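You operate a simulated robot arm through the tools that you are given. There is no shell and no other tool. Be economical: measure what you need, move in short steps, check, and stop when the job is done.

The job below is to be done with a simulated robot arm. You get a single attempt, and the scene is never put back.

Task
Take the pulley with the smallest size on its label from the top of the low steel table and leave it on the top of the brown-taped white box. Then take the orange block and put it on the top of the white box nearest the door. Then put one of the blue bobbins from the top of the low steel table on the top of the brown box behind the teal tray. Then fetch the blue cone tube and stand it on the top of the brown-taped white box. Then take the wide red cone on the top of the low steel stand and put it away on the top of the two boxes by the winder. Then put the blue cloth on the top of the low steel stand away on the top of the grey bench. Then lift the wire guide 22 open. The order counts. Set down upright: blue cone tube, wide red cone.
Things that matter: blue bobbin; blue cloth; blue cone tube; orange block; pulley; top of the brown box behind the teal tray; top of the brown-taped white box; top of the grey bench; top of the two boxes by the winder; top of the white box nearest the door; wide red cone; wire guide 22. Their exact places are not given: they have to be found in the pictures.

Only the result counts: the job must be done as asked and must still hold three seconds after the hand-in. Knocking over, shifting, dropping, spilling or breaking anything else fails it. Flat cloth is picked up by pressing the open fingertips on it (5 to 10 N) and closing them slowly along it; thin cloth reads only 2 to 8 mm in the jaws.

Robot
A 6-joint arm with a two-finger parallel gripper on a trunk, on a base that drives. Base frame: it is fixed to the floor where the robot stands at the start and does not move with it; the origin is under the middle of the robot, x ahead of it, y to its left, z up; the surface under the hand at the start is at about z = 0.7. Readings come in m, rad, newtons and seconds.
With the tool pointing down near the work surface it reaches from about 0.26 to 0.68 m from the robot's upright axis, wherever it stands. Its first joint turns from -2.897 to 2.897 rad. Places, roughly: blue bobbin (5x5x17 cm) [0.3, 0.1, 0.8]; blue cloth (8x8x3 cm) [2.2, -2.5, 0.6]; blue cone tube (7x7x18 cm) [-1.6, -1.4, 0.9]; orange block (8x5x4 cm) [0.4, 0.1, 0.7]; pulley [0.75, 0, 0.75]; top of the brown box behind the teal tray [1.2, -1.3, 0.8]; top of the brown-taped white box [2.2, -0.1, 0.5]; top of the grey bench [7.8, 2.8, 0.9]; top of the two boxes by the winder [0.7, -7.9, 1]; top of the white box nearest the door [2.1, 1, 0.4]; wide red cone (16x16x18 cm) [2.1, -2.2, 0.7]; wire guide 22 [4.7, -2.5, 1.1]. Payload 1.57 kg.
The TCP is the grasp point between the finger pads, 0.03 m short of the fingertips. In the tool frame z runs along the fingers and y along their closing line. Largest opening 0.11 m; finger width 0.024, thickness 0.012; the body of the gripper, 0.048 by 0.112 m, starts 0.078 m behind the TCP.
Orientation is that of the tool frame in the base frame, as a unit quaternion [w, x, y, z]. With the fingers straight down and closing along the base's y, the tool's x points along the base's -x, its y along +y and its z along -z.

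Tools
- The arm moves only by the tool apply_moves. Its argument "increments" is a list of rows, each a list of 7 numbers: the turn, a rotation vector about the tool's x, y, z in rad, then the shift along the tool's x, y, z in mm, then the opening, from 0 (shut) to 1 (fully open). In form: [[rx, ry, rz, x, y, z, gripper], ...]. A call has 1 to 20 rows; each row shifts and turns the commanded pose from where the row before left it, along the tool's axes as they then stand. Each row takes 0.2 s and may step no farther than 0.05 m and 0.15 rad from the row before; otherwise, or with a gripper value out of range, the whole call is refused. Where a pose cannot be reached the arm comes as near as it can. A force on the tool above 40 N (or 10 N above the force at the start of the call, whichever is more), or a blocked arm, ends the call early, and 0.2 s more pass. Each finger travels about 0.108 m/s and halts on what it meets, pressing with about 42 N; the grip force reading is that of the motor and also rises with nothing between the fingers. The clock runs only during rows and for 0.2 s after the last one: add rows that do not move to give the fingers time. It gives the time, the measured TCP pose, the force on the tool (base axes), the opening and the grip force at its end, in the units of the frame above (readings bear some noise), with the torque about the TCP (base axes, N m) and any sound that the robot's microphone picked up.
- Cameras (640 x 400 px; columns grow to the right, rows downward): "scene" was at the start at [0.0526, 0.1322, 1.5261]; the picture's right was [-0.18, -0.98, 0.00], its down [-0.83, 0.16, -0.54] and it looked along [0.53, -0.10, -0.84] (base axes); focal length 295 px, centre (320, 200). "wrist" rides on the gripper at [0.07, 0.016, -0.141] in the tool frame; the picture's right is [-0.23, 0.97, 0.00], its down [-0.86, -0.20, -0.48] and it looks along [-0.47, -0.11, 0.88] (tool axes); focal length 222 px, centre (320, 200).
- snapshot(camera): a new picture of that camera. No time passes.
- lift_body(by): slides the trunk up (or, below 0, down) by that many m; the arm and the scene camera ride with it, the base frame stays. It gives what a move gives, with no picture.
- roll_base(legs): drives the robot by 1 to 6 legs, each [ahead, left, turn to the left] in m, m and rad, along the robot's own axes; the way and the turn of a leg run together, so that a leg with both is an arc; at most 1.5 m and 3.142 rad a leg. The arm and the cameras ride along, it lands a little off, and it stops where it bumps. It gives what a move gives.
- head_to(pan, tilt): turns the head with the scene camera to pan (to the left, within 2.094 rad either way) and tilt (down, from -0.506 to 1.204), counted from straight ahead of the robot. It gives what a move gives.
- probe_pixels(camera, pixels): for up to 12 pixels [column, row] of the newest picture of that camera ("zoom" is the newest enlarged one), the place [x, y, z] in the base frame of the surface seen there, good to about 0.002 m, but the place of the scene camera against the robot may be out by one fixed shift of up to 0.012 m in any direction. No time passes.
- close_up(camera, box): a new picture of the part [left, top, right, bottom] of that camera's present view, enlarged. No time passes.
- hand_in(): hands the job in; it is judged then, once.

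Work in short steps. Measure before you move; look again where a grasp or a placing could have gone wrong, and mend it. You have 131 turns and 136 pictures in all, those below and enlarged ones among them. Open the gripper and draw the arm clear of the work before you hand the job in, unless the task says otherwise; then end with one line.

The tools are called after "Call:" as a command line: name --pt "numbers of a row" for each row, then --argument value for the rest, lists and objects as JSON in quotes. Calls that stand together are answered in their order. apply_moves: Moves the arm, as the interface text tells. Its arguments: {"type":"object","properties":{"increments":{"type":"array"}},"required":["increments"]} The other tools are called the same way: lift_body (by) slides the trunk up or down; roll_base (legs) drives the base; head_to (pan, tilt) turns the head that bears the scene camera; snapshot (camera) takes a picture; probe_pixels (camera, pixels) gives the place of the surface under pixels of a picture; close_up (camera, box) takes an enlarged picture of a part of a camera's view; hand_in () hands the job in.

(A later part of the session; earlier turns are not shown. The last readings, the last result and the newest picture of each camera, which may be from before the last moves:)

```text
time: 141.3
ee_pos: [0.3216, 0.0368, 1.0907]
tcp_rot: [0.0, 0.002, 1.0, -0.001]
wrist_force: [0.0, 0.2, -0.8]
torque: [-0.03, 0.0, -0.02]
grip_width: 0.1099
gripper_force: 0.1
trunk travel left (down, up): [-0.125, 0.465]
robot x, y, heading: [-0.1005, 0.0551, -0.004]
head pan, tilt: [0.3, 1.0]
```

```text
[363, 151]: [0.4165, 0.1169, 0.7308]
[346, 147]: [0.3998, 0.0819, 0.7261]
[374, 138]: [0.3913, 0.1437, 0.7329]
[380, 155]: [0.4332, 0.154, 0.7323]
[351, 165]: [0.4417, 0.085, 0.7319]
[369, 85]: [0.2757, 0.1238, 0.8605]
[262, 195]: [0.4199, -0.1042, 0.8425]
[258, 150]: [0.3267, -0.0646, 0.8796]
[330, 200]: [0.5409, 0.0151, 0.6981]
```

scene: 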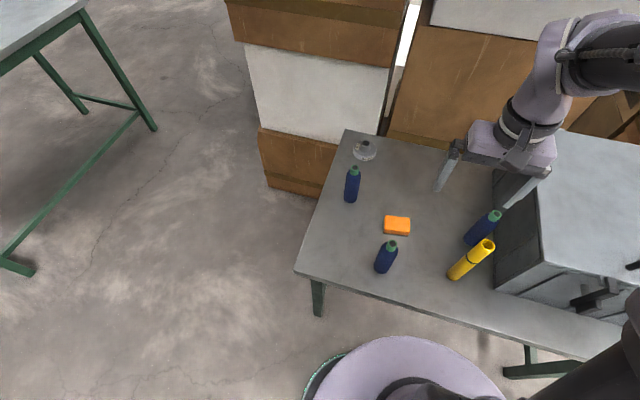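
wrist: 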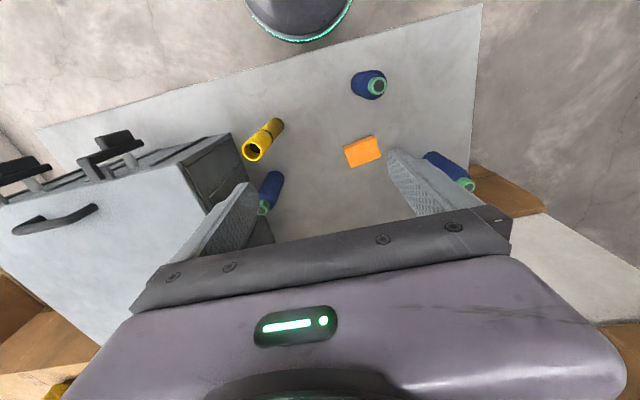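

The block is centred at (0.417,0.117), long side about 0.12 rad off y, top at 0.732. I go above it, turning the jaws across its short side.

Call:
apply_moves --pt "0 0 0 -32 27 0 1" --pt "0 0 0 -32 27 0 1" --pt "0 0 0 -31 26 0 1" --pt "0 0 0.145 0 0 24 1" --pt "0 0 0.145 0 0 24 1" --pt "0 0 0.145 0 0 24 1" --pt "0 0 0.145 0 0 24 1" --pt "0 0 0.145 0 0 24 1" --pt "0 0 0.145 0 0 24 1" --pt "0 0 0.145 0 0 24 1" --pt "0 0 0.145 0 0 24 1" --pt "0 0 0.145 0 0 24 1" --pt "0 0 0.145 0 0 24 1" --pt "0 0 0 0 0 0 1"

Call:
snapshot --camera "wrist"

```text
time: 144.3
ee_pos: [0.4146, 0.117, 0.8493]
tcp_rot: [0.0, 0.666, 0.746, 0.0]
wrist_force: [-0.1, -0.4, -0.5]
torque: [0.0, -0.01, 0.01]
grip_width: 0.1099
gripper_force: 0.0
trunk travel left (down, up): [-0.125, 0.465]
robot x, y, heading: [-0.1014, 0.0549, -0.003]
head pan, tilt: [0.3, 1.0]
```

```text
105 pictures are left
```

wrist: 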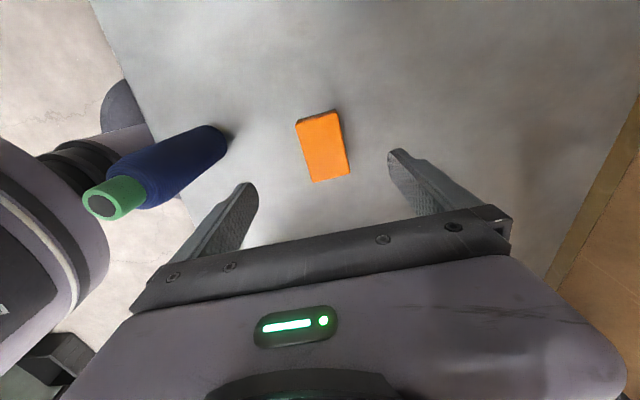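

I probe the block's corners to check the alignment.

Call:
probe_pixels --camera "wrist" --pixels '[[300, 125], [333, 113], [347, 171], [316, 181], [324, 147], [370, 130]]'

```text
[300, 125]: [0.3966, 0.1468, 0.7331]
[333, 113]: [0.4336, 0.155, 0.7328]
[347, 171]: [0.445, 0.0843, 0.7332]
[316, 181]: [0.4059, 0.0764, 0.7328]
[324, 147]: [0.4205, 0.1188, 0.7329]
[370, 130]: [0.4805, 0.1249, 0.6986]
```

Centre (0.420,0.116); a small correction, then down to z 0.734 and close.

Call:
apply_moves --pt "0 0 -0.05 -2 5 40 1" --pt "0 0 0 0 0 40 1" --pt "0 0 0 0 0 30 1" --pt "0 0 0 0 0 5 1" --pt "0 0 0 0 0 0 0.7" --pt "0 0 0 0 0 0 0.4" --pt "0 0 0 0 0 0 0" --pt "0 0 0 0 0 0 0" --pt "0 0 0 0 0 -20 0" --pt "0 0 0 0 0 -40 0" --pt "0 0 0 0 0 -45 0" --pt "0 0 0 0 0 -45 0" --pt "0 0 0 0 0 -45 0" --pt "0 0 0 0 0 -45 0" --pt "0 0 0 0 0 -45 0" --pt "0 0 0 0 0 -45 0"

Call:
snapshot --camera "wrist"

```text
time: 147.7
ee_pos: [0.4219, 0.1137, 1.068]
tcp_rot: [0.0, 0.645, 0.764, 0.0]
wrist_force: [-0.1, -0.1, -0.8]
torque: [-0.02, -0.01, 0.01]
grip_width: 0.0493
gripper_force: 41.9
trunk travel left (down, up): [-0.125, 0.465]
robot x, y, heading: [-0.0973, 0.0525, -0.003]
head pan, tilt: [0.3, 1.0]
```

```text
104 pictures are left
```

wrist: 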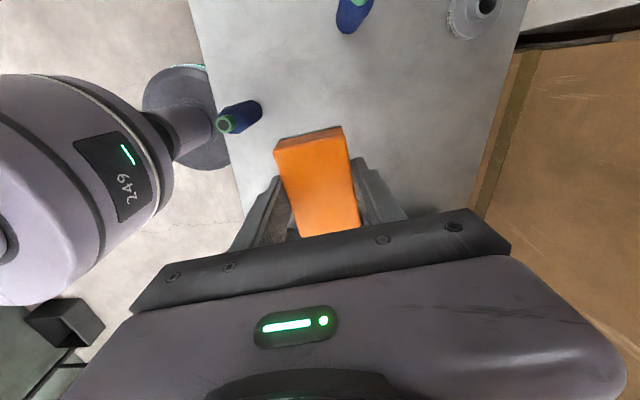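

The block is held (0.049). I draw the arm in a little and drive round to the west side of the door-side white box.

Call:
apply_moves --pt "0 0 0 8 -45 0 0" --pt "0 0 0 8 -45 0 0"

Call:
roll_base --legs '[[0, 1.22, 0], [1.33, 0.0, 0]]'

Call:
head_to --pan 0.1 --tilt 0.9

Call:
snapshot --camera "scene"

```text
time: 148.3
ee_pos: [0.3277, 0.1174, 1.0659]
tcp_rot: [0.0, 0.645, 0.764, 0.0]
wrist_force: [-0.2, -0.1, -1.0]
torque: [0.01, -0.04, 0.03]
grip_width: 0.0492
gripper_force: 42.1
trunk travel left (down, up): [-0.125, 0.465]
robot x, y, heading: [-0.1006, 0.0554, -0.007]
head pan, tilt: [0.3, 1.0]
```

```text
time: 160.6
ee_pos: [1.6735, 1.2259, 1.0649]
tcp_rot: [0.0, 0.669, 0.743, 0.0]
wrist_force: [0.3, -0.3, -0.6]
torque: [-0.01, -0.02, 0.0]
grip_width: 0.0494
gripper_force: 41.7
trunk travel left (down, up): [-0.125, 0.465]
robot x, y, heading: [1.2431, 1.1892, -0.067]
head pan, tilt: [0.3, 1.0]
```

```text
time: 161.3
ee_pos: [1.674, 1.2246, 1.0658]
tcp_rot: [-0.001, 0.669, 0.743, 0.0]
wrist_force: [-0.1, -0.4, -1.3]
torque: [0.02, -0.03, 0.01]
grip_width: 0.0494
gripper_force: 42.3
trunk travel left (down, up): [-0.125, 0.465]
robot x, y, heading: [1.2453, 1.1911, -0.064]
head pan, tilt: [0.099, 0.901]
```

```text
103 pictures are left
```

scene: 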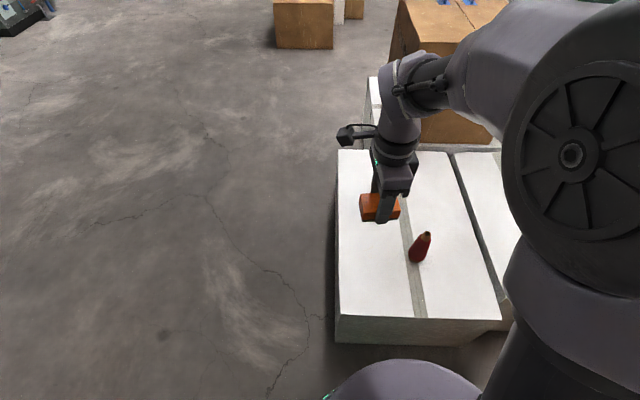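

The block hangs over the box; the red bobbin stands at about (1.87,0.96). I move to (1.80,1.15), lower, and check.

Call:
apply_moves --pt "0 0 0 -29 39 0 0" --pt "0 0 0 -29 39 0 0" --pt "0 0 0 -30 39 0 0" --pt "0 0 0 0 0 45 0" --pt "0 0 0 0 0 45 0" --pt "0 0 0 0 0 45 0" --pt "0 0 0 0 0 45 0" --pt "0 0 0 0 0 45 0" --pt "0 0 0 0 0 45 0" --pt "0 0 0 0 0 0 0"

Call:
lift_body --by -0.12

Call:
snapshot --camera "wrist"

Call:
probe_pixels --camera "wrist" --pixels '[[260, 130], [400, 120], [320, 60], [440, 160], [230, 160]]'

```text
time: 163.6
ee_pos: [1.7999, 1.1484, 0.7995]
tcp_rot: [-0.001, 0.67, 0.743, 0.001]
wrist_force: [-0.1, 0.0, -1.3]
torque: [0.01, -0.04, 0.0]
grip_width: 0.0492
gripper_force: 42.4
trunk travel left (down, up): [-0.125, 0.465]
robot x, y, heading: [1.2447, 1.1872, -0.067]
head pan, tilt: [0.099, 0.901]
```

```text
time: 165.1
ee_pos: [1.8009, 1.1479, 0.6785]
tcp_rot: [-0.001, 0.669, 0.743, 0.0]
wrist_force: [0.0, 0.2, -0.9]
torque: [0.01, -0.02, -0.01]
grip_width: 0.0492
gripper_force: 41.4
trunk travel left (down, up): [-0.005, 0.585]
robot x, y, heading: [1.2428, 1.1872, -0.069]
head pan, tilt: [0.099, 0.901]
```

```text
102 pictures are left
```

wrist: 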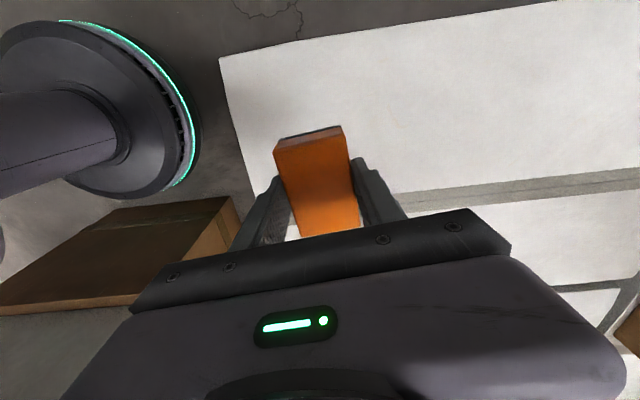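

```text
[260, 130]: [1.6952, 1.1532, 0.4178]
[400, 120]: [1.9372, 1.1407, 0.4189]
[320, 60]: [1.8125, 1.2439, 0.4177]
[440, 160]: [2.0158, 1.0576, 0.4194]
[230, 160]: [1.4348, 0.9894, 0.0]
```

The top is at 0.418, so I descend to about 0.456 and ease down.

Call:
apply_moves --pt "0 0 0 0 0 45 0" --pt "0 0 0 0 0 45 0" --pt "0 0 0 0 0 45 0" --pt "0 0 0 0 0 45 0" --pt "0 0 0 0 0 30 0" --pt "0 0 0 0 0 10 0" --pt "0 0 0 0 0 0 0"

Call:
apply_moves --pt "0 0 0 0 0 2 0" --pt "0 0 0 0 0 1.5 0" --pt "0 0 0 0 0 0 0"

```text
time: 166.7
ee_pos: [1.7993, 1.1467, 0.4595]
tcp_rot: [0.0, 0.67, 0.743, 0.0]
wrist_force: [-0.1, -0.6, -0.5]
torque: [0.05, 0.01, 0.01]
grip_width: 0.0492
gripper_force: 41.7
trunk travel left (down, up): [-0.005, 0.585]
robot x, y, heading: [1.243, 1.1861, -0.067]
head pan, tilt: [0.099, 0.901]
```

```text
time: 167.4
ee_pos: [1.7999, 1.1471, 0.4562]
tcp_rot: [0.0, 0.669, 0.743, 0.001]
wrist_force: [-1.0, -1.5, 4.4]
torque: [0.0, 0.1, -0.02]
grip_width: 0.0492
gripper_force: 41.6
trunk travel left (down, up): [-0.005, 0.585]
robot x, y, heading: [1.2407, 1.1878, -0.069]
head pan, tilt: [0.099, 0.901]
```

Just touching (4 N). I open, rise and check.

Call:
apply_moves --pt "0 0 0 0 0 0 0.55" --pt "0 0 0 0 0 0 0.75" --pt "0 0 0 0 0 0 1" --pt "0 0 0 0 0 -30 1" --pt "0 0 0 0 0 -45 1" --pt "0 0 0 0 0 -45 1" --pt "0 0 0 0 0 -45 1" --pt "0 0 0 0 0 -45 1"

Call:
snapshot --camera "wrist"

Call:
lift_body --by 0.12

Call:
apply_moves --pt "0 0 0 0 0 -45 1" --pt "0 0 0 0 0 -45 1" --pt "0 0 0 0 0 -45 1" --pt "0 0 0 0 0 -45 1" --pt "0 0 -0.145 0 -45 0 1" --pt "0 0 -0.145 0 -45 0 1" --pt "0 0 -0.145 0 -35 0 1" --pt "0 0 -0.145 0 0 0 1" --pt "0 0 -0.145 0 0 0 1" --pt "0 0 -0.145 0 0 0 1" --pt "0 0 -0.145 0 0 0 1" --pt "0 0 -0.145 0 0 0 1" --pt "0 0 -0.145 0 0 0 1" --pt "0 0 -0.145 0 0 0 1"

```text
time: 169.2
ee_pos: [1.7996, 1.1506, 0.6661]
tcp_rot: [0.001, 0.67, 0.743, 0.0]
wrist_force: [-0.4, -0.5, 0.3]
torque: [0.0, 0.01, 0.0]
grip_width: 0.1098
gripper_force: 0.1
trunk travel left (down, up): [-0.005, 0.585]
robot x, y, heading: [1.2422, 1.187, -0.067]
head pan, tilt: [0.099, 0.901]
```

```text
101 pictures are left
```

wrist: 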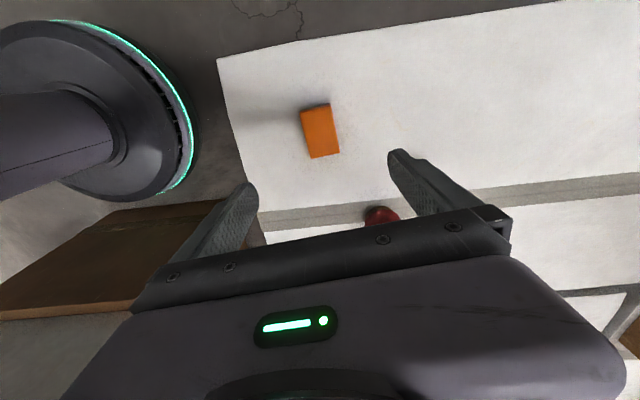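

```text
time: 170.8
ee_pos: [1.7991, 1.1507, 0.7859]
tcp_rot: [0.001, 0.669, 0.743, 0.0]
wrist_force: [0.7, 0.0, 0.6]
torque: [-0.03, -0.02, 0.02]
grip_width: 0.1101
gripper_force: 0.0
trunk travel left (down, up): [-0.125, 0.465]
robot x, y, heading: [1.24, 1.1873, -0.068]
head pan, tilt: [0.099, 0.901]
```

```text
time: 173.8
ee_pos: [1.6784, 1.1213, 0.9657]
tcp_rot: [0.001, 0.007, 1.0, 0.0]
wrist_force: [0.0, -0.4, 0.3]
torque: [-0.02, -0.03, 0.01]
grip_width: 0.11
gripper_force: 0.0
trunk travel left (down, up): [-0.125, 0.465]
robot x, y, heading: [1.2439, 1.1874, -0.066]
head pan, tilt: [0.099, 0.901]
```

The block is on the box at (320,130). I raise the tool and go back to the table for a blue bobbin.

Call:
apply_moves --pt "0 0 0 0 0 -45 1" --pt "0 0 0 0 0 -45 1" --pt "0 0 0 0 0 -45 1"

Call:
roll_base --legs '[[-1.344, -0.0, 0], [0, 0, 0.066], [0, -1.2, 0]]'

Call:
snapshot --camera "wrist"

Call:
head_to --pan -1.2 --tilt 0.6

Call:
snapshot --camera "scene"

```text
time: 174.6
ee_pos: [1.6764, 1.12, 1.0994]
tcp_rot: [0.001, 0.007, 1.0, -0.001]
wrist_force: [0.2, 0.3, -0.9]
torque: [0.02, -0.01, 0.03]
grip_width: 0.1099
gripper_force: 0.0
trunk travel left (down, up): [-0.125, 0.465]
robot x, y, heading: [1.2431, 1.1869, -0.063]
head pan, tilt: [0.099, 0.901]
```

```text
time: 187.4
ee_pos: [0.336, 0.0495, 1.0993]
tcp_rot: [0.0, -0.028, 1.0, 0.001]
wrist_force: [-0.8, -0.8, 0.6]
torque: [0.01, -0.02, -0.01]
grip_width: 0.1098
gripper_force: 0.0
trunk travel left (down, up): [-0.125, 0.465]
robot x, y, heading: [-0.0981, 0.0877, 0.007]
head pan, tilt: [0.099, 0.901]
```

```text
100 pictures are left
```

wrist: 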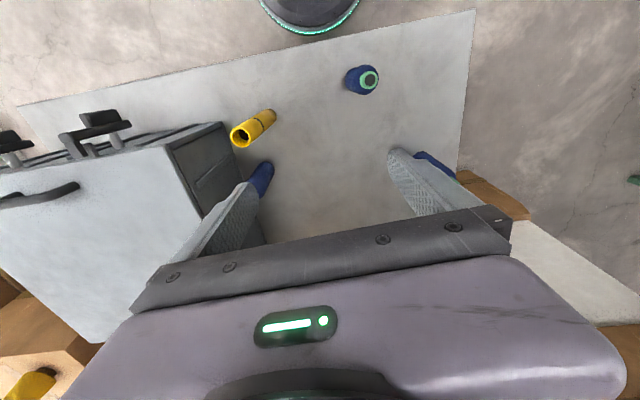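

```text
time: 188.9
ee_pos: [0.3358, 0.0501, 1.0985]
tcp_rot: [0.0, -0.028, 1.0, 0.0]
wrist_force: [-0.9, 1.2, 0.5]
torque: [-0.03, 0.03, 0.0]
grip_width: 0.1102
gripper_force: 0.1
trunk travel left (down, up): [-0.125, 0.465]
robot x, y, heading: [-0.101, 0.0884, 0.005]
head pan, tilt: [-1.201, 0.6]
```

```text
99 pictures are left
```

scene: 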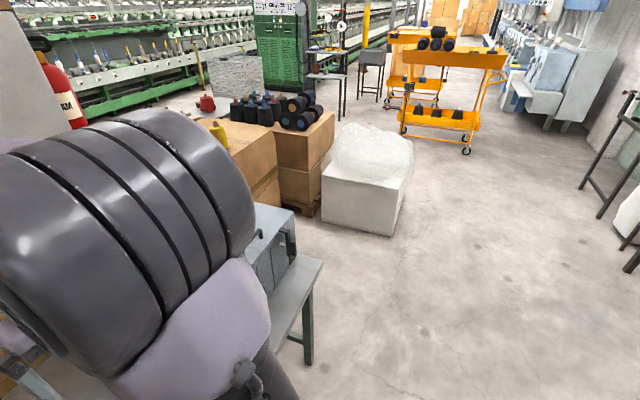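

The bobbin top shows at wrist (367,78). I probe it, and the right-hand passage in the scene picture.

Call:
probe_pixels --camera "wrist" --pixels '[[368, 79], [357, 75], [374, 84], [348, 80], [350, 90], [365, 64]]'

Call:
probe_pixels --camera "scene" --pixels '[[320, 260], [308, 362], [290, 225], [322, 220], [395, 235], [275, 240], [240, 150], [265, 190], [308, 215], [345, 280], [400, 300], [222, 130]]'

Call:
close_up --camera "scene" --box '[180, 80, 430, 250]'

```text
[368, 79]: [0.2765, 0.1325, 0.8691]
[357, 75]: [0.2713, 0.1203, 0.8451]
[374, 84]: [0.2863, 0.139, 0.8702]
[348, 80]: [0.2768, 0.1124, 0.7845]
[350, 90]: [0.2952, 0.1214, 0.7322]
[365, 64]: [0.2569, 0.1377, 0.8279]
```

```text
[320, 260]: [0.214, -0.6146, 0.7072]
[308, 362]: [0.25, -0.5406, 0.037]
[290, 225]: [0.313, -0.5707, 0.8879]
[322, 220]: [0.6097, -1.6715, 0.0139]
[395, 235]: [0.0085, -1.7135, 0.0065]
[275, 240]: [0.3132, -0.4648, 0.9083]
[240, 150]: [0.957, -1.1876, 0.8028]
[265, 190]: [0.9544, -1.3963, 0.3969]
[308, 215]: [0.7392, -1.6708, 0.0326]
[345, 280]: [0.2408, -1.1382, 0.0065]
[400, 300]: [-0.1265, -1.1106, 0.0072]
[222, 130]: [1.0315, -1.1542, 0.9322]
```

```text
2.35 times, centred on (305, 165) of scene
```

zoom: 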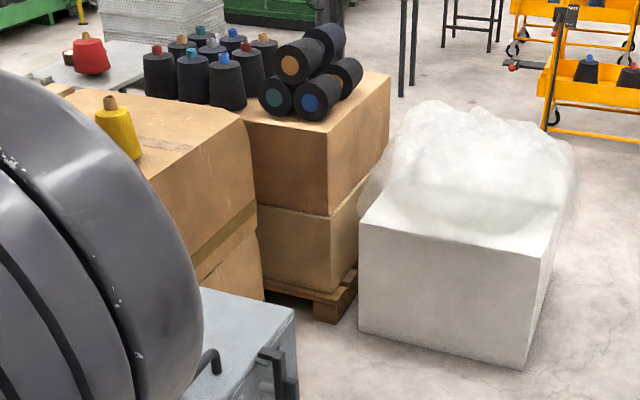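

The bobbin axis is near (0.277,0.134), top 0.870. I go above it and check.

Call:
apply_moves --pt "0 0 0 27 40 0 1" --pt "0 0 0 27 41 0 1" --pt "0 0 -0.056 0 6 40 1" --pt "0 0 0 0 0 40 1" --pt "0 0 0 0 0 40 1" --pt "0 0 0 0 0 0 1"

Call:
snapshot --camera "wrist"

```text
time: 190.3
ee_pos: [0.2825, 0.1347, 0.9802]
tcp_rot: [0.001, -0.055, 0.998, 0.0]
wrist_force: [-0.4, -0.2, 0.1]
torque: [-0.01, 0.0, 0.03]
grip_width: 0.1099
gripper_force: 0.1
trunk travel left (down, up): [-0.125, 0.465]
robot x, y, heading: [-0.1008, 0.0896, 0.004]
head pan, tilt: [-1.201, 0.6]
```

```text
97 pictures are left
```

wrist: 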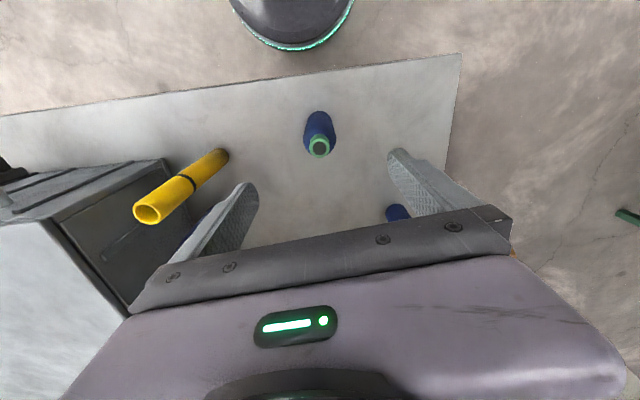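

I probe the bobbin top and sides.

Call:
probe_pixels --camera "wrist" --pixels '[[319, 148], [310, 148], [329, 148], [319, 141], [319, 156], [305, 130], [336, 130]]'

```text
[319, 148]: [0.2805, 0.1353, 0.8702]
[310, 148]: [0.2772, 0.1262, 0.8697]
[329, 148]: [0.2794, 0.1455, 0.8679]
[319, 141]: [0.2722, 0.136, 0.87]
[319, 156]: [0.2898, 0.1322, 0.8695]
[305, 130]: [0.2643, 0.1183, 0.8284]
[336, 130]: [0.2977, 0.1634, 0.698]
```

Centred within 3 mm. I go down to z 0.815, close on the body and lift.

Call:
apply_moves --pt "0 0 0 2 1 45 1" --pt "0 0 0 0 0 45 1" --pt "0 0 0 0 0 45 1" --pt "0 0 0 0 0 30 1" --pt "0 0 0 0 0 0 0.7" --pt "0 0 0 0 0 0 0.45" --pt "0 0 0 0 0 0 0" --pt "0 0 0 0 0 0 0"

Call:
apply_moves --pt "0 0 0 0 0 -20 0" --pt "0 0 0 0 0 -40 0" --pt "0 0 0 0 0 -45 0" --pt "0 0 0 0 0 -45 0" --pt "0 0 0 0 0 -45 0" --pt "0 0 0 0 0 -45 0" --pt "0 0 0 0 0 -45 0" --pt "0 0 0 -45 0 0 0" --pt "0 0 0 -45 0 0 0" --pt "0 0 0 0 0 0 0"

Call:
snapshot --camera "wrist"

```text
time: 192.1
ee_pos: [0.2748, 0.1352, 0.8124]
tcp_rot: [0.0, -0.056, 0.998, 0.0]
wrist_force: [0.9, 0.0, 0.2]
torque: [-0.02, 0.03, 0.01]
grip_width: 0.0425
gripper_force: 41.6
trunk travel left (down, up): [-0.125, 0.465]
robot x, y, heading: [-0.1017, 0.091, 0.006]
head pan, tilt: [-1.201, 0.6]
```

```text
time: 194.3
ee_pos: [0.3604, 0.1469, 1.1018]
tcp_rot: [0.0, -0.056, 0.998, 0.001]
wrist_force: [-0.1, -1.0, -0.6]
torque: [-0.01, -0.02, -0.01]
grip_width: 0.0423
gripper_force: 41.6
trunk travel left (down, up): [-0.125, 0.465]
robot x, y, heading: [-0.1002, 0.0874, 0.003]
head pan, tilt: [-1.201, 0.6]
```

```text
96 pictures are left
```

wrist: 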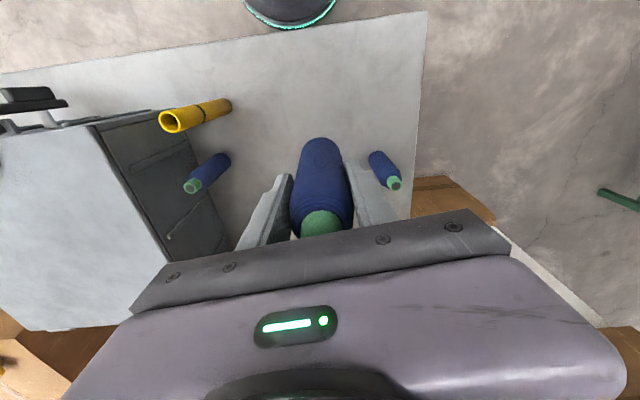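

The bobbin is held. I look right and back before I drive that way; the cone tube should also show there.

Call:
head_to --pan -1.9 --tilt 0.5

Call:
snapshot --camera "scene"

```text
time: 195.3
ee_pos: [0.3625, 0.1461, 1.101]
tcp_rot: [0.0, -0.056, 0.998, 0.0]
wrist_force: [1.0, -0.2, -0.7]
torque: [0.03, 0.03, -0.01]
grip_width: 0.0423
gripper_force: 41.8
trunk travel left (down, up): [-0.125, 0.465]
robot x, y, heading: [-0.0996, 0.0857, 0.005]
head pan, tilt: [-1.901, 0.499]
```

```text
95 pictures are left
```

scene: 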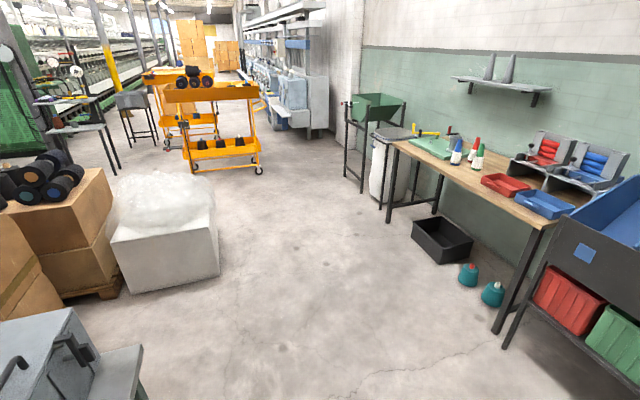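

Tubes with coloured parts stand on the wooden bench at (460–480,155). I zoom in and probe.

Call:
close_up --camera "scene" --box '[400, 110, 592, 230]'

Call:
probe_pixels --camera "scene" --pixels '[[457, 152], [475, 150], [479, 160], [430, 165], [395, 148], [540, 225], [498, 325], [440, 260], [470, 300], [505, 345], [300, 350], [388, 218]]'

```text
3.33 times, centred on (496, 170) of scene
```

zoom: 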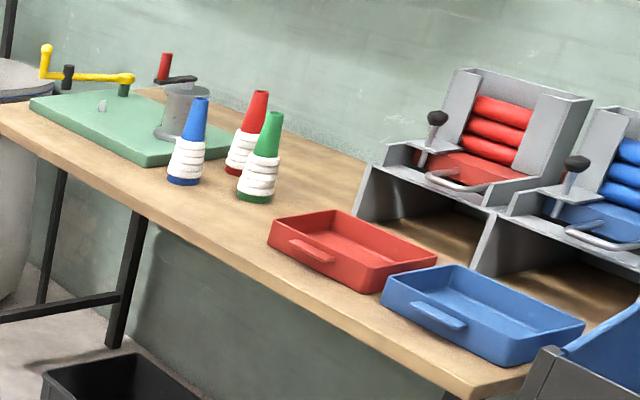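

```text
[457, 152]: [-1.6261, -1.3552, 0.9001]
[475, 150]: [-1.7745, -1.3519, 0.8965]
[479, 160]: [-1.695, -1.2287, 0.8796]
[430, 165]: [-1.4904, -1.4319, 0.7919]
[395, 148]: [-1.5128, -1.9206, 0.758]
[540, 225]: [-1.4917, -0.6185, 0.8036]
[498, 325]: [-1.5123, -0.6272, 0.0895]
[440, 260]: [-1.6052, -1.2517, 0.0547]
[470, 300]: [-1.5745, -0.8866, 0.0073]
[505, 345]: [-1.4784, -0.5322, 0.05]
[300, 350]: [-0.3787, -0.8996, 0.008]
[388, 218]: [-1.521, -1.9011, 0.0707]
```

The blue cone tube is the left one on the bench, near (-1.63,-1.36). Now I drive with the bobbin to the west side of the carton behind the tray.

Call:
roll_base --legs '[[-0.4, 0, 0], [0, -1.24, 0], [0.85, 0, 0]]'

Call:
head_to --pan -0.1 --tilt 0.75

Call:
snapshot --camera "scene"

```text
time: 207.7
ee_pos: [0.8355, -1.0463, 1.1014]
tcp_rot: [0.0, -0.063, 0.998, 0.0]
wrist_force: [-0.6, -0.4, -0.1]
torque: [-0.04, 0.02, 0.0]
grip_width: 0.0426
gripper_force: 41.6
trunk travel left (down, up): [-0.125, 0.465]
robot x, y, heading: [0.3724, -1.1144, 0.024]
head pan, tilt: [-1.901, 0.499]
```

```text
time: 209.5
ee_pos: [0.8344, -1.045, 1.1019]
tcp_rot: [0.0, -0.063, 0.998, 0.001]
wrist_force: [1.0, -0.1, -1.5]
torque: [0.02, 0.0, 0.01]
grip_width: 0.0426
gripper_force: 42.0
trunk travel left (down, up): [-0.125, 0.465]
robot x, y, heading: [0.3711, -1.1149, 0.024]
head pan, tilt: [-0.099, 0.75]
```

```text
93 pictures are left
```

scene: 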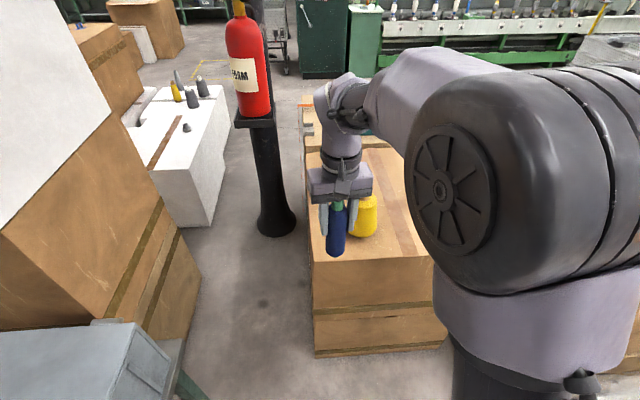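

The box is just ahead with the yellow cone at (364,215). I probe the top and look with the wrist camera.

Call:
snapshot --camera "wrist"

Call:
probe_pixels --camera "scene" --pixels '[[312, 255], [400, 245], [363, 215], [365, 235], [390, 200], [312, 150], [430, 255], [320, 200]]'

```text
92 pictures are left
```

wrist: 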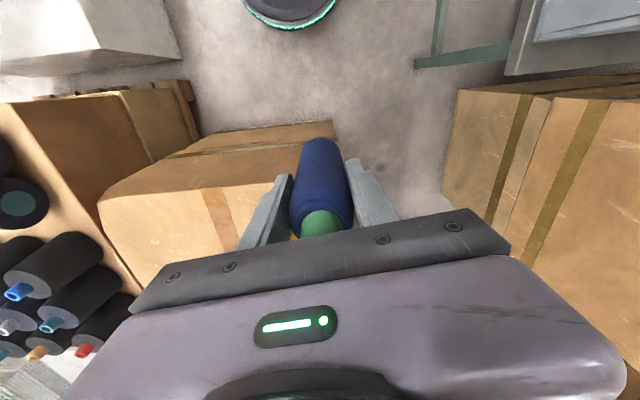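

```text
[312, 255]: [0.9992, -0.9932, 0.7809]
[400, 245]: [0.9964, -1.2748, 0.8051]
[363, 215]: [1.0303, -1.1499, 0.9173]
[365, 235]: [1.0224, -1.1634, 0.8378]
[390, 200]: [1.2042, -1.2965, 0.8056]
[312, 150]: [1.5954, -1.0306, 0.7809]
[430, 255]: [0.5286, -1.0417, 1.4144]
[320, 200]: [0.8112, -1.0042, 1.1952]
```

I first shift the tool to the right, clear of the yellow cone, then drive 0.18 m closer.

Call:
apply_moves --pt "0 0 0 0 -45 -10 0" --pt "0 0 0 0 -45 -10 0" --pt "0 0 0 0 -45 -10 0" --pt "0 0 0 0 -45 0 0" --pt "0 0 0 0 -45 0 0"

Call:
roll_base --legs '[[0.18, -0.09, 0]]'

Call:
snapshot --camera "wrist"

Call:
snapshot --camera "scene"

```text
time: 210.7
ee_pos: [0.8636, -1.2707, 1.1326]
tcp_rot: [0.0, -0.063, 0.998, 0.001]
wrist_force: [-0.3, -0.5, -1.0]
torque: [0.01, 0.04, 0.02]
grip_width: 0.0424
gripper_force: 42.1
trunk travel left (down, up): [-0.125, 0.465]
robot x, y, heading: [0.3705, -1.1143, 0.024]
head pan, tilt: [-0.099, 0.75]
```

```text
time: 212.3
ee_pos: [1.0445, -1.3542, 1.1321]
tcp_rot: [0.0, -0.065, 0.998, -0.001]
wrist_force: [0.1, -0.2, -1.6]
torque: [-0.03, 0.03, 0.03]
grip_width: 0.0423
gripper_force: 42.2
trunk travel left (down, up): [-0.125, 0.465]
robot x, y, heading: [0.553, -1.1998, 0.025]
head pan, tilt: [-0.099, 0.75]
```

```text
91 pictures are left
```

wrist: 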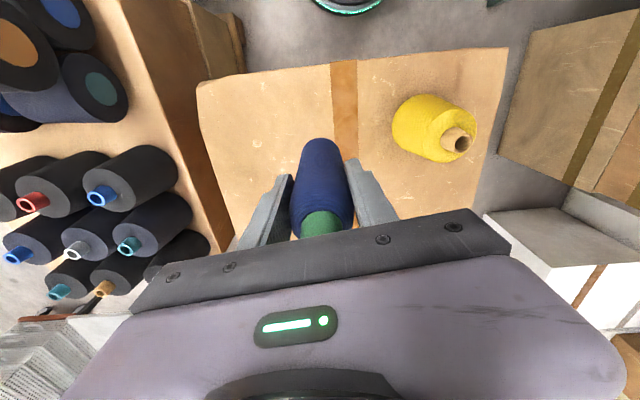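

```text
90 pictures are left
```

scene: 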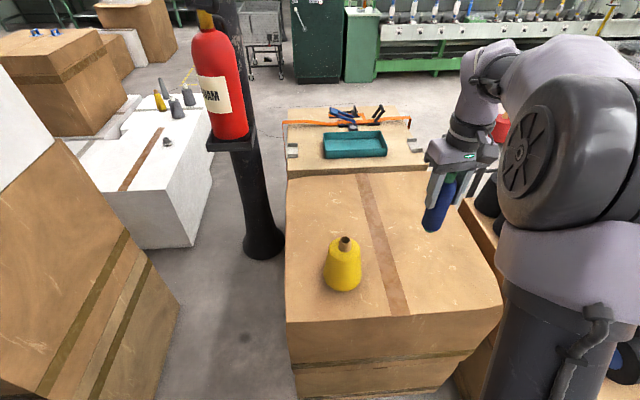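

This is the right box (its top near [1.2,-1.3,0.8]). I probe the top around the landing spot.

Call:
probe_pixels --camera "wrist" --pixels '[[270, 150], [300, 130], [210, 100], [235, 190], [380, 170], [250, 215], [430, 140], [280, 90]]'

```text
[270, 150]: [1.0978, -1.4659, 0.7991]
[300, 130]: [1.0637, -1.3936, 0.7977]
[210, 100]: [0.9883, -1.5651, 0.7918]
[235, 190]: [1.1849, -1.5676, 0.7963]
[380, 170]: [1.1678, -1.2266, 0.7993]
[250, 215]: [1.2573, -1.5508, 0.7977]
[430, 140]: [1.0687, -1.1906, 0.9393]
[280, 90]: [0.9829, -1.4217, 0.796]
```

The top is at 0.798; I move to (1.13,-1.42) and lower to TCP 0.915.

Call:
apply_moves --pt "0 0 0 -25 -25 0 0" --pt "0 0 0 -25 -26 0 0" --pt "0 0 0 -26 -25 0 0" --pt "0 0 0 0 0 45 0" --pt "0 0 0 0 0 45 0" --pt "0 0 0 0 0 45 0" --pt "0 0 0 0 0 45 0" --pt "0 0 0 0 0 30 0" --pt "0 0 0 0 0 6 0" --pt "0 0 0 0 0 0 0"

Call:
apply_moves --pt "0 0 0 0 0 2 0" --pt "0 0 0 0 0 1 0" --pt "0 0 0 0 0 0 0"

```text
time: 214.5
ee_pos: [1.1298, -1.4159, 0.9154]
tcp_rot: [-0.001, -0.064, 0.998, 0.001]
wrist_force: [1.0, -0.4, -0.8]
torque: [-0.04, 0.0, 0.01]
grip_width: 0.0422
gripper_force: 41.8
trunk travel left (down, up): [-0.125, 0.465]
robot x, y, heading: [0.555, -1.198, 0.028]
head pan, tilt: [-0.099, 0.75]
```

```text
time: 215.3
ee_pos: [1.1295, -1.4172, 0.9112]
tcp_rot: [0.0, -0.065, 0.998, 0.0]
wrist_force: [-0.2, -0.6, -0.8]
torque: [0.02, -0.01, 0.0]
grip_width: 0.0424
gripper_force: 42.2
trunk travel left (down, up): [-0.125, 0.465]
robot x, y, heading: [0.5524, -1.195, 0.019]
head pan, tilt: [-0.099, 0.75]
```

Not touching yet; a millimetre at a time further.

Call:
apply_moves --pt "0 0 0 0 0 1 0" --pt "0 0 0 0 0 1 0" --pt "0 0 0 0 0 0 0"

```text
time: 216.1
ee_pos: [1.1302, -1.418, 0.9114]
tcp_rot: [-0.001, -0.065, 0.998, 0.0]
wrist_force: [-0.1, -0.1, -1.8]
torque: [0.0, 0.04, 0.01]
grip_width: 0.0423
gripper_force: 42.1
trunk travel left (down, up): [-0.125, 0.465]
robot x, y, heading: [0.5544, -1.1962, 0.024]
head pan, tilt: [-0.099, 0.75]
```

Still free; two more millimetres.

Call:
apply_moves --pt "0 0 0 0 0 1 0" --pt "0 0 0 0 0 1 0" --pt "0 0 0 0 0 0 0"

```text
time: 216.9
ee_pos: [1.1299, -1.4175, 0.9106]
tcp_rot: [0.001, -0.064, 0.998, 0.0]
wrist_force: [0.5, 0.4, 4.4]
torque: [0.03, -0.11, 0.02]
grip_width: 0.0424
gripper_force: 42.2
trunk travel left (down, up): [-0.125, 0.465]
robot x, y, heading: [0.5491, -1.1971, 0.024]
head pan, tilt: [-0.099, 0.75]
```

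Contact. I open and rise, then check.

Call:
apply_moves --pt "0 0 0 0 0 0 0.5" --pt "0 0 0 0 0 0 0.7" --pt "0 0 0 0 0 0 0.9" --pt "0 0 0 0 0 -30 0.9" --pt "0 0 0 0 0 -45 0.9" --pt "0 0 0 0 0 -45 0.9" --pt "0 0 0 0 0 -45 1" --pt "0 0 0 0 0 -45 1" --pt "0 0 0 45 0 0 1" --pt "0 0 0 45 0 0 1" --pt "0 0 0 45 0 0 1" --pt "0 0 0 0 0 0 1"

Call:
snapshot --camera "scene"

```text
time: 219.5
ee_pos: [0.9963, -1.4353, 1.1172]
tcp_rot: [0.001, -0.065, 0.998, 0.0]
wrist_force: [0.1, 0.1, 0.1]
torque: [0.0, 0.02, -0.01]
grip_width: 0.11
gripper_force: 0.0
trunk travel left (down, up): [-0.125, 0.465]
robot x, y, heading: [0.552, -1.1943, 0.028]
head pan, tilt: [-0.099, 0.75]
```

```text
89 pictures are left
```

scene: 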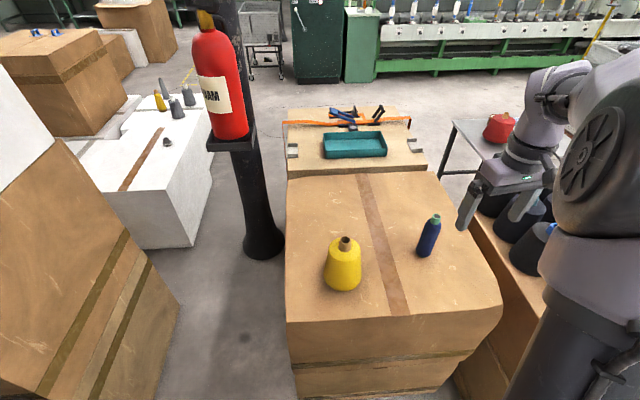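

The bobbin stands on the box. I centre the arm, back away and turn to the wooden bench.

Call:
apply_moves --pt "0 0 0 0 45 0 1" --pt "0 0 0 0 45 0 1" --pt "0 0 0 0 45 0 1" --pt "0 0 0 0 45 0 1" --pt "0 0 0 0 45 0 1"

Call:
roll_base --legs '[[-1.1, 0, 0], [0, 0, 3.11], [0.45, 0.15, 0]]'

Call:
head_to --pan 0.1 --tilt 0.75

Call:
snapshot --camera "scene"

Call:
snapshot --camera "wrist"

```text
time: 220.7
ee_pos: [0.964, -1.2134, 1.1216]
tcp_rot: [0.001, -0.064, 0.998, 0.0]
wrist_force: [-0.6, 0.4, 0.9]
torque: [-0.02, -0.01, -0.02]
grip_width: 0.1099
gripper_force: 0.1
trunk travel left (down, up): [-0.125, 0.465]
robot x, y, heading: [0.5507, -1.1944, 0.023]
head pan, tilt: [-0.099, 0.75]
```

```text
time: 235.9
ee_pos: [-1.4301, -1.2092, 1.121]
tcp_rot: [0.001, 1.0, -0.017, 0.0]
wrist_force: [-0.1, 0.1, -0.3]
torque: [-0.02, 0.02, 0.01]
grip_width: 0.1101
gripper_force: 0.0
trunk travel left (down, up): [-0.125, 0.465]
robot x, y, heading: [-1.0257, -1.2938, 2.999]
head pan, tilt: [-0.099, 0.75]
```

```text
time: 236.6
ee_pos: [-1.4298, -1.2091, 1.1213]
tcp_rot: [0.0, 1.0, -0.017, 0.0]
wrist_force: [-0.6, -1.0, -0.4]
torque: [0.01, -0.02, 0.0]
grip_width: 0.1101
gripper_force: 0.1
trunk travel left (down, up): [-0.125, 0.465]
robot x, y, heading: [-1.0247, -1.2896, 3.001]
head pan, tilt: [0.099, 0.75]
```

```text
88 pictures are left
```

scene: 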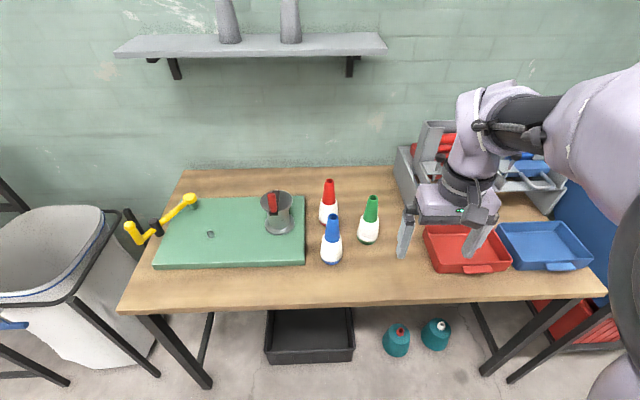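

```text
87 pictures are left
```

wrist: 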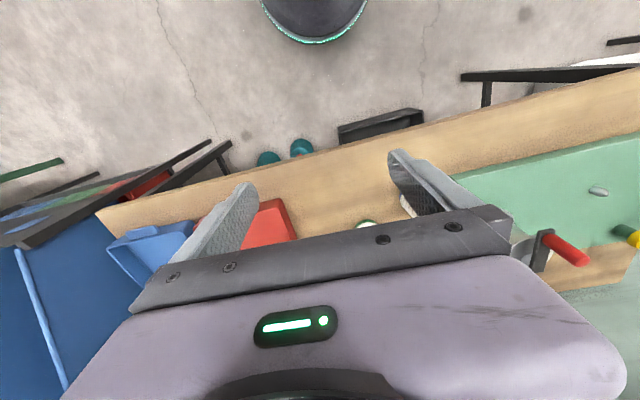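

The blue tube is at (331,243), with red and green ones behind. I probe it and approach.

Call:
close_up --camera "scene" --box '[290, 165, 402, 280]'

Call:
probe_pixels --camera "scene" --pixels '[[333, 220], [331, 252], [331, 235], [371, 200], [369, 232], [329, 185], [328, 212], [320, 285], [290, 205]]'

```text
3.48 times, centred on (346, 222) of scene
```

zoom: 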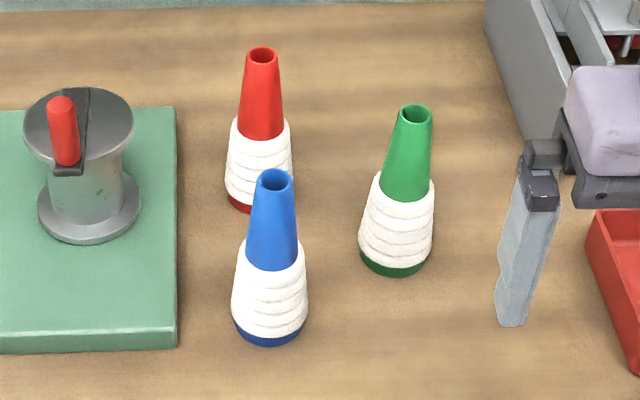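

```text
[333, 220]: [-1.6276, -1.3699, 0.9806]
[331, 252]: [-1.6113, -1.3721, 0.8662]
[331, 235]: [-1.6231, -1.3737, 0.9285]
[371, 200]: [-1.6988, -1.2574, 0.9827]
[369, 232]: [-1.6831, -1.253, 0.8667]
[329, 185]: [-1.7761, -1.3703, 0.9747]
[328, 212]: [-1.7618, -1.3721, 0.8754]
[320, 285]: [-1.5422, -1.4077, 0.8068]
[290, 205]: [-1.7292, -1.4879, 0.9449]
```

The tube axis is near (-1.64,-1.372), top about 0.98. I move above it at z 1.08 and check with the wrist camera.

Call:
apply_moves --pt "0 0 0 -34 28 0 1" --pt "0 0 0 -34 28 0 1" --pt "0 0 0 -34 28 0 1" --pt "0 0 0 -34 28 0 1" --pt "0 0 0 -34 28 0 1" --pt "0 0 0 -34 28 0 1" --pt "0 0 0 0 0 20 1" --pt "0 0 0 0 0 15 1" --pt "0 0 0 0 0 0 1"

Call:
snapshot --camera "wrist"

```text
time: 238.6
ee_pos: [-1.6372, -1.3702, 1.0841]
tcp_rot: [-0.001, 1.0, -0.017, 0.0]
wrist_force: [0.3, -0.7, 0.1]
torque: [-0.01, 0.01, 0.01]
grip_width: 0.1098
gripper_force: 0.1
trunk travel left (down, up): [-0.125, 0.465]
robot x, y, heading: [-1.0267, -1.2911, 3.003]
head pan, tilt: [0.099, 0.75]
```

```text
85 pictures are left
```

wrist: 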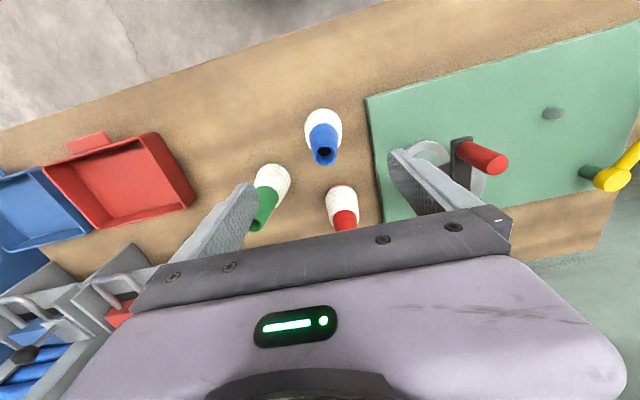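

I probe the blue tip.

Call:
probe_pixels --camera "wrist" --pixels '[[324, 147], [324, 163], [314, 153], [335, 153], [325, 120], [309, 125], [341, 125], [264, 225], [430, 152], [480, 155], [300, 60]]'

```text
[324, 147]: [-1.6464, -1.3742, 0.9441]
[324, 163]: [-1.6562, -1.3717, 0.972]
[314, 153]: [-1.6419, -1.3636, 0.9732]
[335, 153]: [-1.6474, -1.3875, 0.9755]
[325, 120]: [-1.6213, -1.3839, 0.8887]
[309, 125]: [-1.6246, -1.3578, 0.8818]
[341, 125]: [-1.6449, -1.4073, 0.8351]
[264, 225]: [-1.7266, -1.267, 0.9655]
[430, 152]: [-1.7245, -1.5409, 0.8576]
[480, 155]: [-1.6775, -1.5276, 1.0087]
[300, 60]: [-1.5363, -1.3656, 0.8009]
```

Tip centre (-1.6445,-1.3755), top 0.975. I correct, go down to 0.918 and close.

Call:
apply_moves --pt "0 0 0 -7 5.5 30 1" --pt "0 0 0 0 0 45 1" --pt "0 0 0 0 0 45 1" --pt "0 0 0 0 0 40 1" --pt "0 0 0 0 0 6 1" --pt "0 0 0 0 0 0 1"

Call:
snapshot --camera "wrist"

Call:
apply_moves --pt "0 0 0 0 0 0 0.7" --pt "0 0 0 0 0 0 0.4" --pt "0 0 0 0 0 0 0.2" --pt "0 0 0 0 0 0 0" --pt "0 0 0 0 0 0 0"

```text
time: 240.0
ee_pos: [-1.6464, -1.3747, 0.9184]
tcp_rot: [0.0, 1.0, -0.016, 0.0]
wrist_force: [-0.1, -0.5, -0.1]
torque: [-0.02, 0.02, 0.0]
grip_width: 0.1101
gripper_force: 0.1
trunk travel left (down, up): [-0.125, 0.465]
robot x, y, heading: [-1.026, -1.2945, 3.0]
head pan, tilt: [0.099, 0.75]
```

```text
84 pictures are left
```

wrist: 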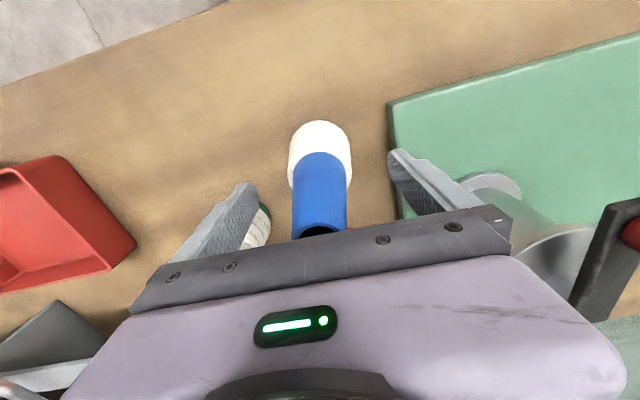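

```text
time: 241.2
ee_pos: [-1.6471, -1.3754, 0.9194]
tcp_rot: [0.0, 1.0, -0.017, 0.0]
wrist_force: [-0.3, -0.3, -0.6]
torque: [0.01, 0.03, 0.0]
grip_width: 0.0422
gripper_force: 42.3
trunk travel left (down, up): [-0.125, 0.465]
robot x, y, heading: [-1.026, -1.2964, 2.998]
head pan, tilt: [0.099, 0.75]
```

Gripped at 0.042. I lift slowly and check.

Call:
apply_moves --pt "0 0 0 0 0 -15 0" --pt "0 0 0 0 0 -30 0" --pt "0 0 0 0 0 -40 0" --pt "0 0 0 0 0 -45 0" --pt "0 0 0 0 0 -45 0" --pt "0 0 0 0 0 -30 0" --pt "0 0 0 45 0 0 0" --pt "0 0 0 45 0 0 0" --pt "0 0 0 45 -20 0 0" --pt "0 0 0 45 -20 0 0" --pt "0 0 0 0 0 0 0"

Call:
snapshot --camera "scene"

```text
time: 243.6
ee_pos: [-1.4641, -1.3394, 1.1238]
tcp_rot: [0.0, 1.0, -0.017, 0.0]
wrist_force: [0.1, 0.8, 0.4]
torque: [-0.03, -0.01, -0.04]
grip_width: 0.0425
gripper_force: 42.2
trunk travel left (down, up): [-0.125, 0.465]
robot x, y, heading: [-1.0233, -1.2943, 3.002]
head pan, tilt: [0.099, 0.75]
```

```text
83 pictures are left
```

scene: 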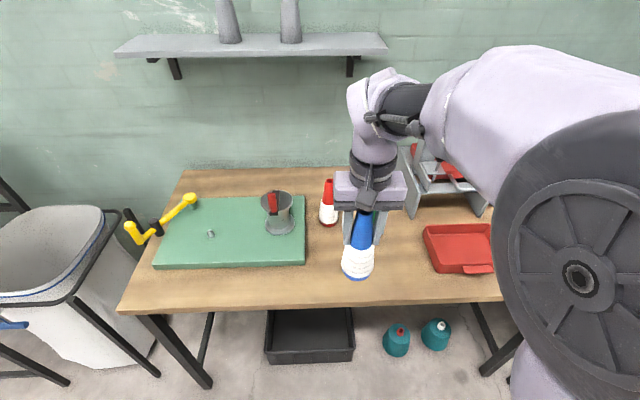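

The tube is held upright. I back off, turn to the south-east and look for the southern route.

Call:
roll_base --legs '[[-0.4, 0, 0], [0, 0, 2.6]]'

Call:
head_to --pan 0.1 --tilt 0.4

Call:
snapshot --camera "scene"

```text
time: 252.2
ee_pos: [-0.2392, -1.5305, 1.1246]
tcp_rot: [0.0, 0.284, 0.959, 0.0]
wrist_force: [0.2, -0.5, 0.1]
torque: [0.02, -0.03, 0.03]
grip_width: 0.0424
gripper_force: 42.1
trunk travel left (down, up): [-0.125, 0.465]
robot x, y, heading: [-0.6361, -1.3495, -0.675]
head pan, tilt: [0.099, 0.75]
```

```text
time: 253.0
ee_pos: [-0.2382, -1.5298, 1.1242]
tcp_rot: [0.0, 0.282, 0.959, 0.0]
wrist_force: [-0.4, -0.2, -1.2]
torque: [0.03, -0.02, -0.01]
grip_width: 0.0423
gripper_force: 42.1
trunk travel left (down, up): [-0.125, 0.465]
robot x, y, heading: [-0.6376, -1.347, -0.684]
head pan, tilt: [0.099, 0.4]
```

```text
82 pictures are left
```

scene: 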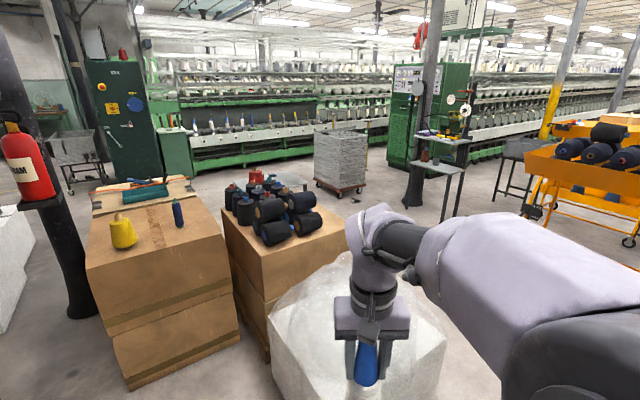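

I probe the floor in the southern passage.

Call:
probe_pixels --camera "scene" --pixels '[[470, 240], [400, 250], [445, 222], [500, 225], [555, 265], [632, 245], [340, 190], [316, 180], [270, 180], [430, 330], [385, 215], [410, 207]]'

```text
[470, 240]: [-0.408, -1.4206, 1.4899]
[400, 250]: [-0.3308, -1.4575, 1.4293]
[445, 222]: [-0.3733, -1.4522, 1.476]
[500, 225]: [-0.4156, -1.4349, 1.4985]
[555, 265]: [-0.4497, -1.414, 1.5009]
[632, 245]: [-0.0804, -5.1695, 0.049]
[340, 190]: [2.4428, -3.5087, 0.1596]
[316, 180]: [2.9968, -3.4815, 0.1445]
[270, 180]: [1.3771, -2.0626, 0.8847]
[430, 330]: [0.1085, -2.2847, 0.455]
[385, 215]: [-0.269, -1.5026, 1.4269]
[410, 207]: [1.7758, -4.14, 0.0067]
```

I drive to about (-0.5,-2.8), face +x and look along the southern corridor.

Call:
roll_base --legs '[[0.98, -1.08, 0], [0, 0, 0.6]]'

Call:
head_to --pan 0.25 --tilt 0.45

Call:
snapshot --camera "scene"

```text
time: 262.1
ee_pos: [-0.1637, -2.7746, 1.123]
tcp_rot: [0.0, -0.002, 1.0, 0.001]
wrist_force: [-0.4, -0.9, 0.2]
torque: [0.04, -0.01, -0.03]
grip_width: 0.042
gripper_force: 41.9
trunk travel left (down, up): [-0.125, 0.465]
robot x, y, heading: [-0.5983, -2.8336, -0.099]
head pan, tilt: [0.099, 0.4]
```

```text
time: 262.8
ee_pos: [-0.1633, -2.7741, 1.1236]
tcp_rot: [0.0, -0.003, 1.0, 0.0]
wrist_force: [0.3, 0.1, -0.9]
torque: [0.0, 0.04, 0.0]
grip_width: 0.0418
gripper_force: 42.9
trunk travel left (down, up): [-0.125, 0.465]
robot x, y, heading: [-0.597, -2.8371, -0.105]
head pan, tilt: [0.25, 0.45]
```

```text
81 pictures are left
```

scene: 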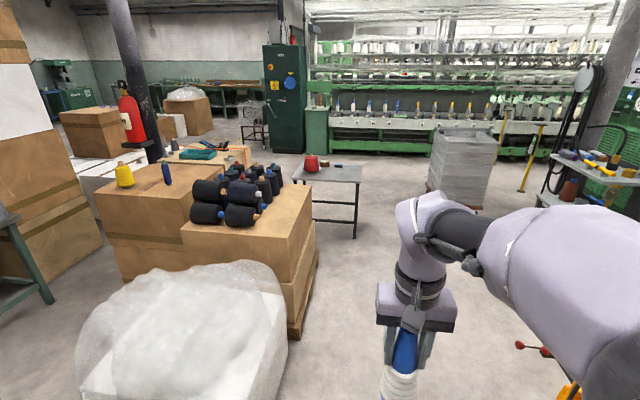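

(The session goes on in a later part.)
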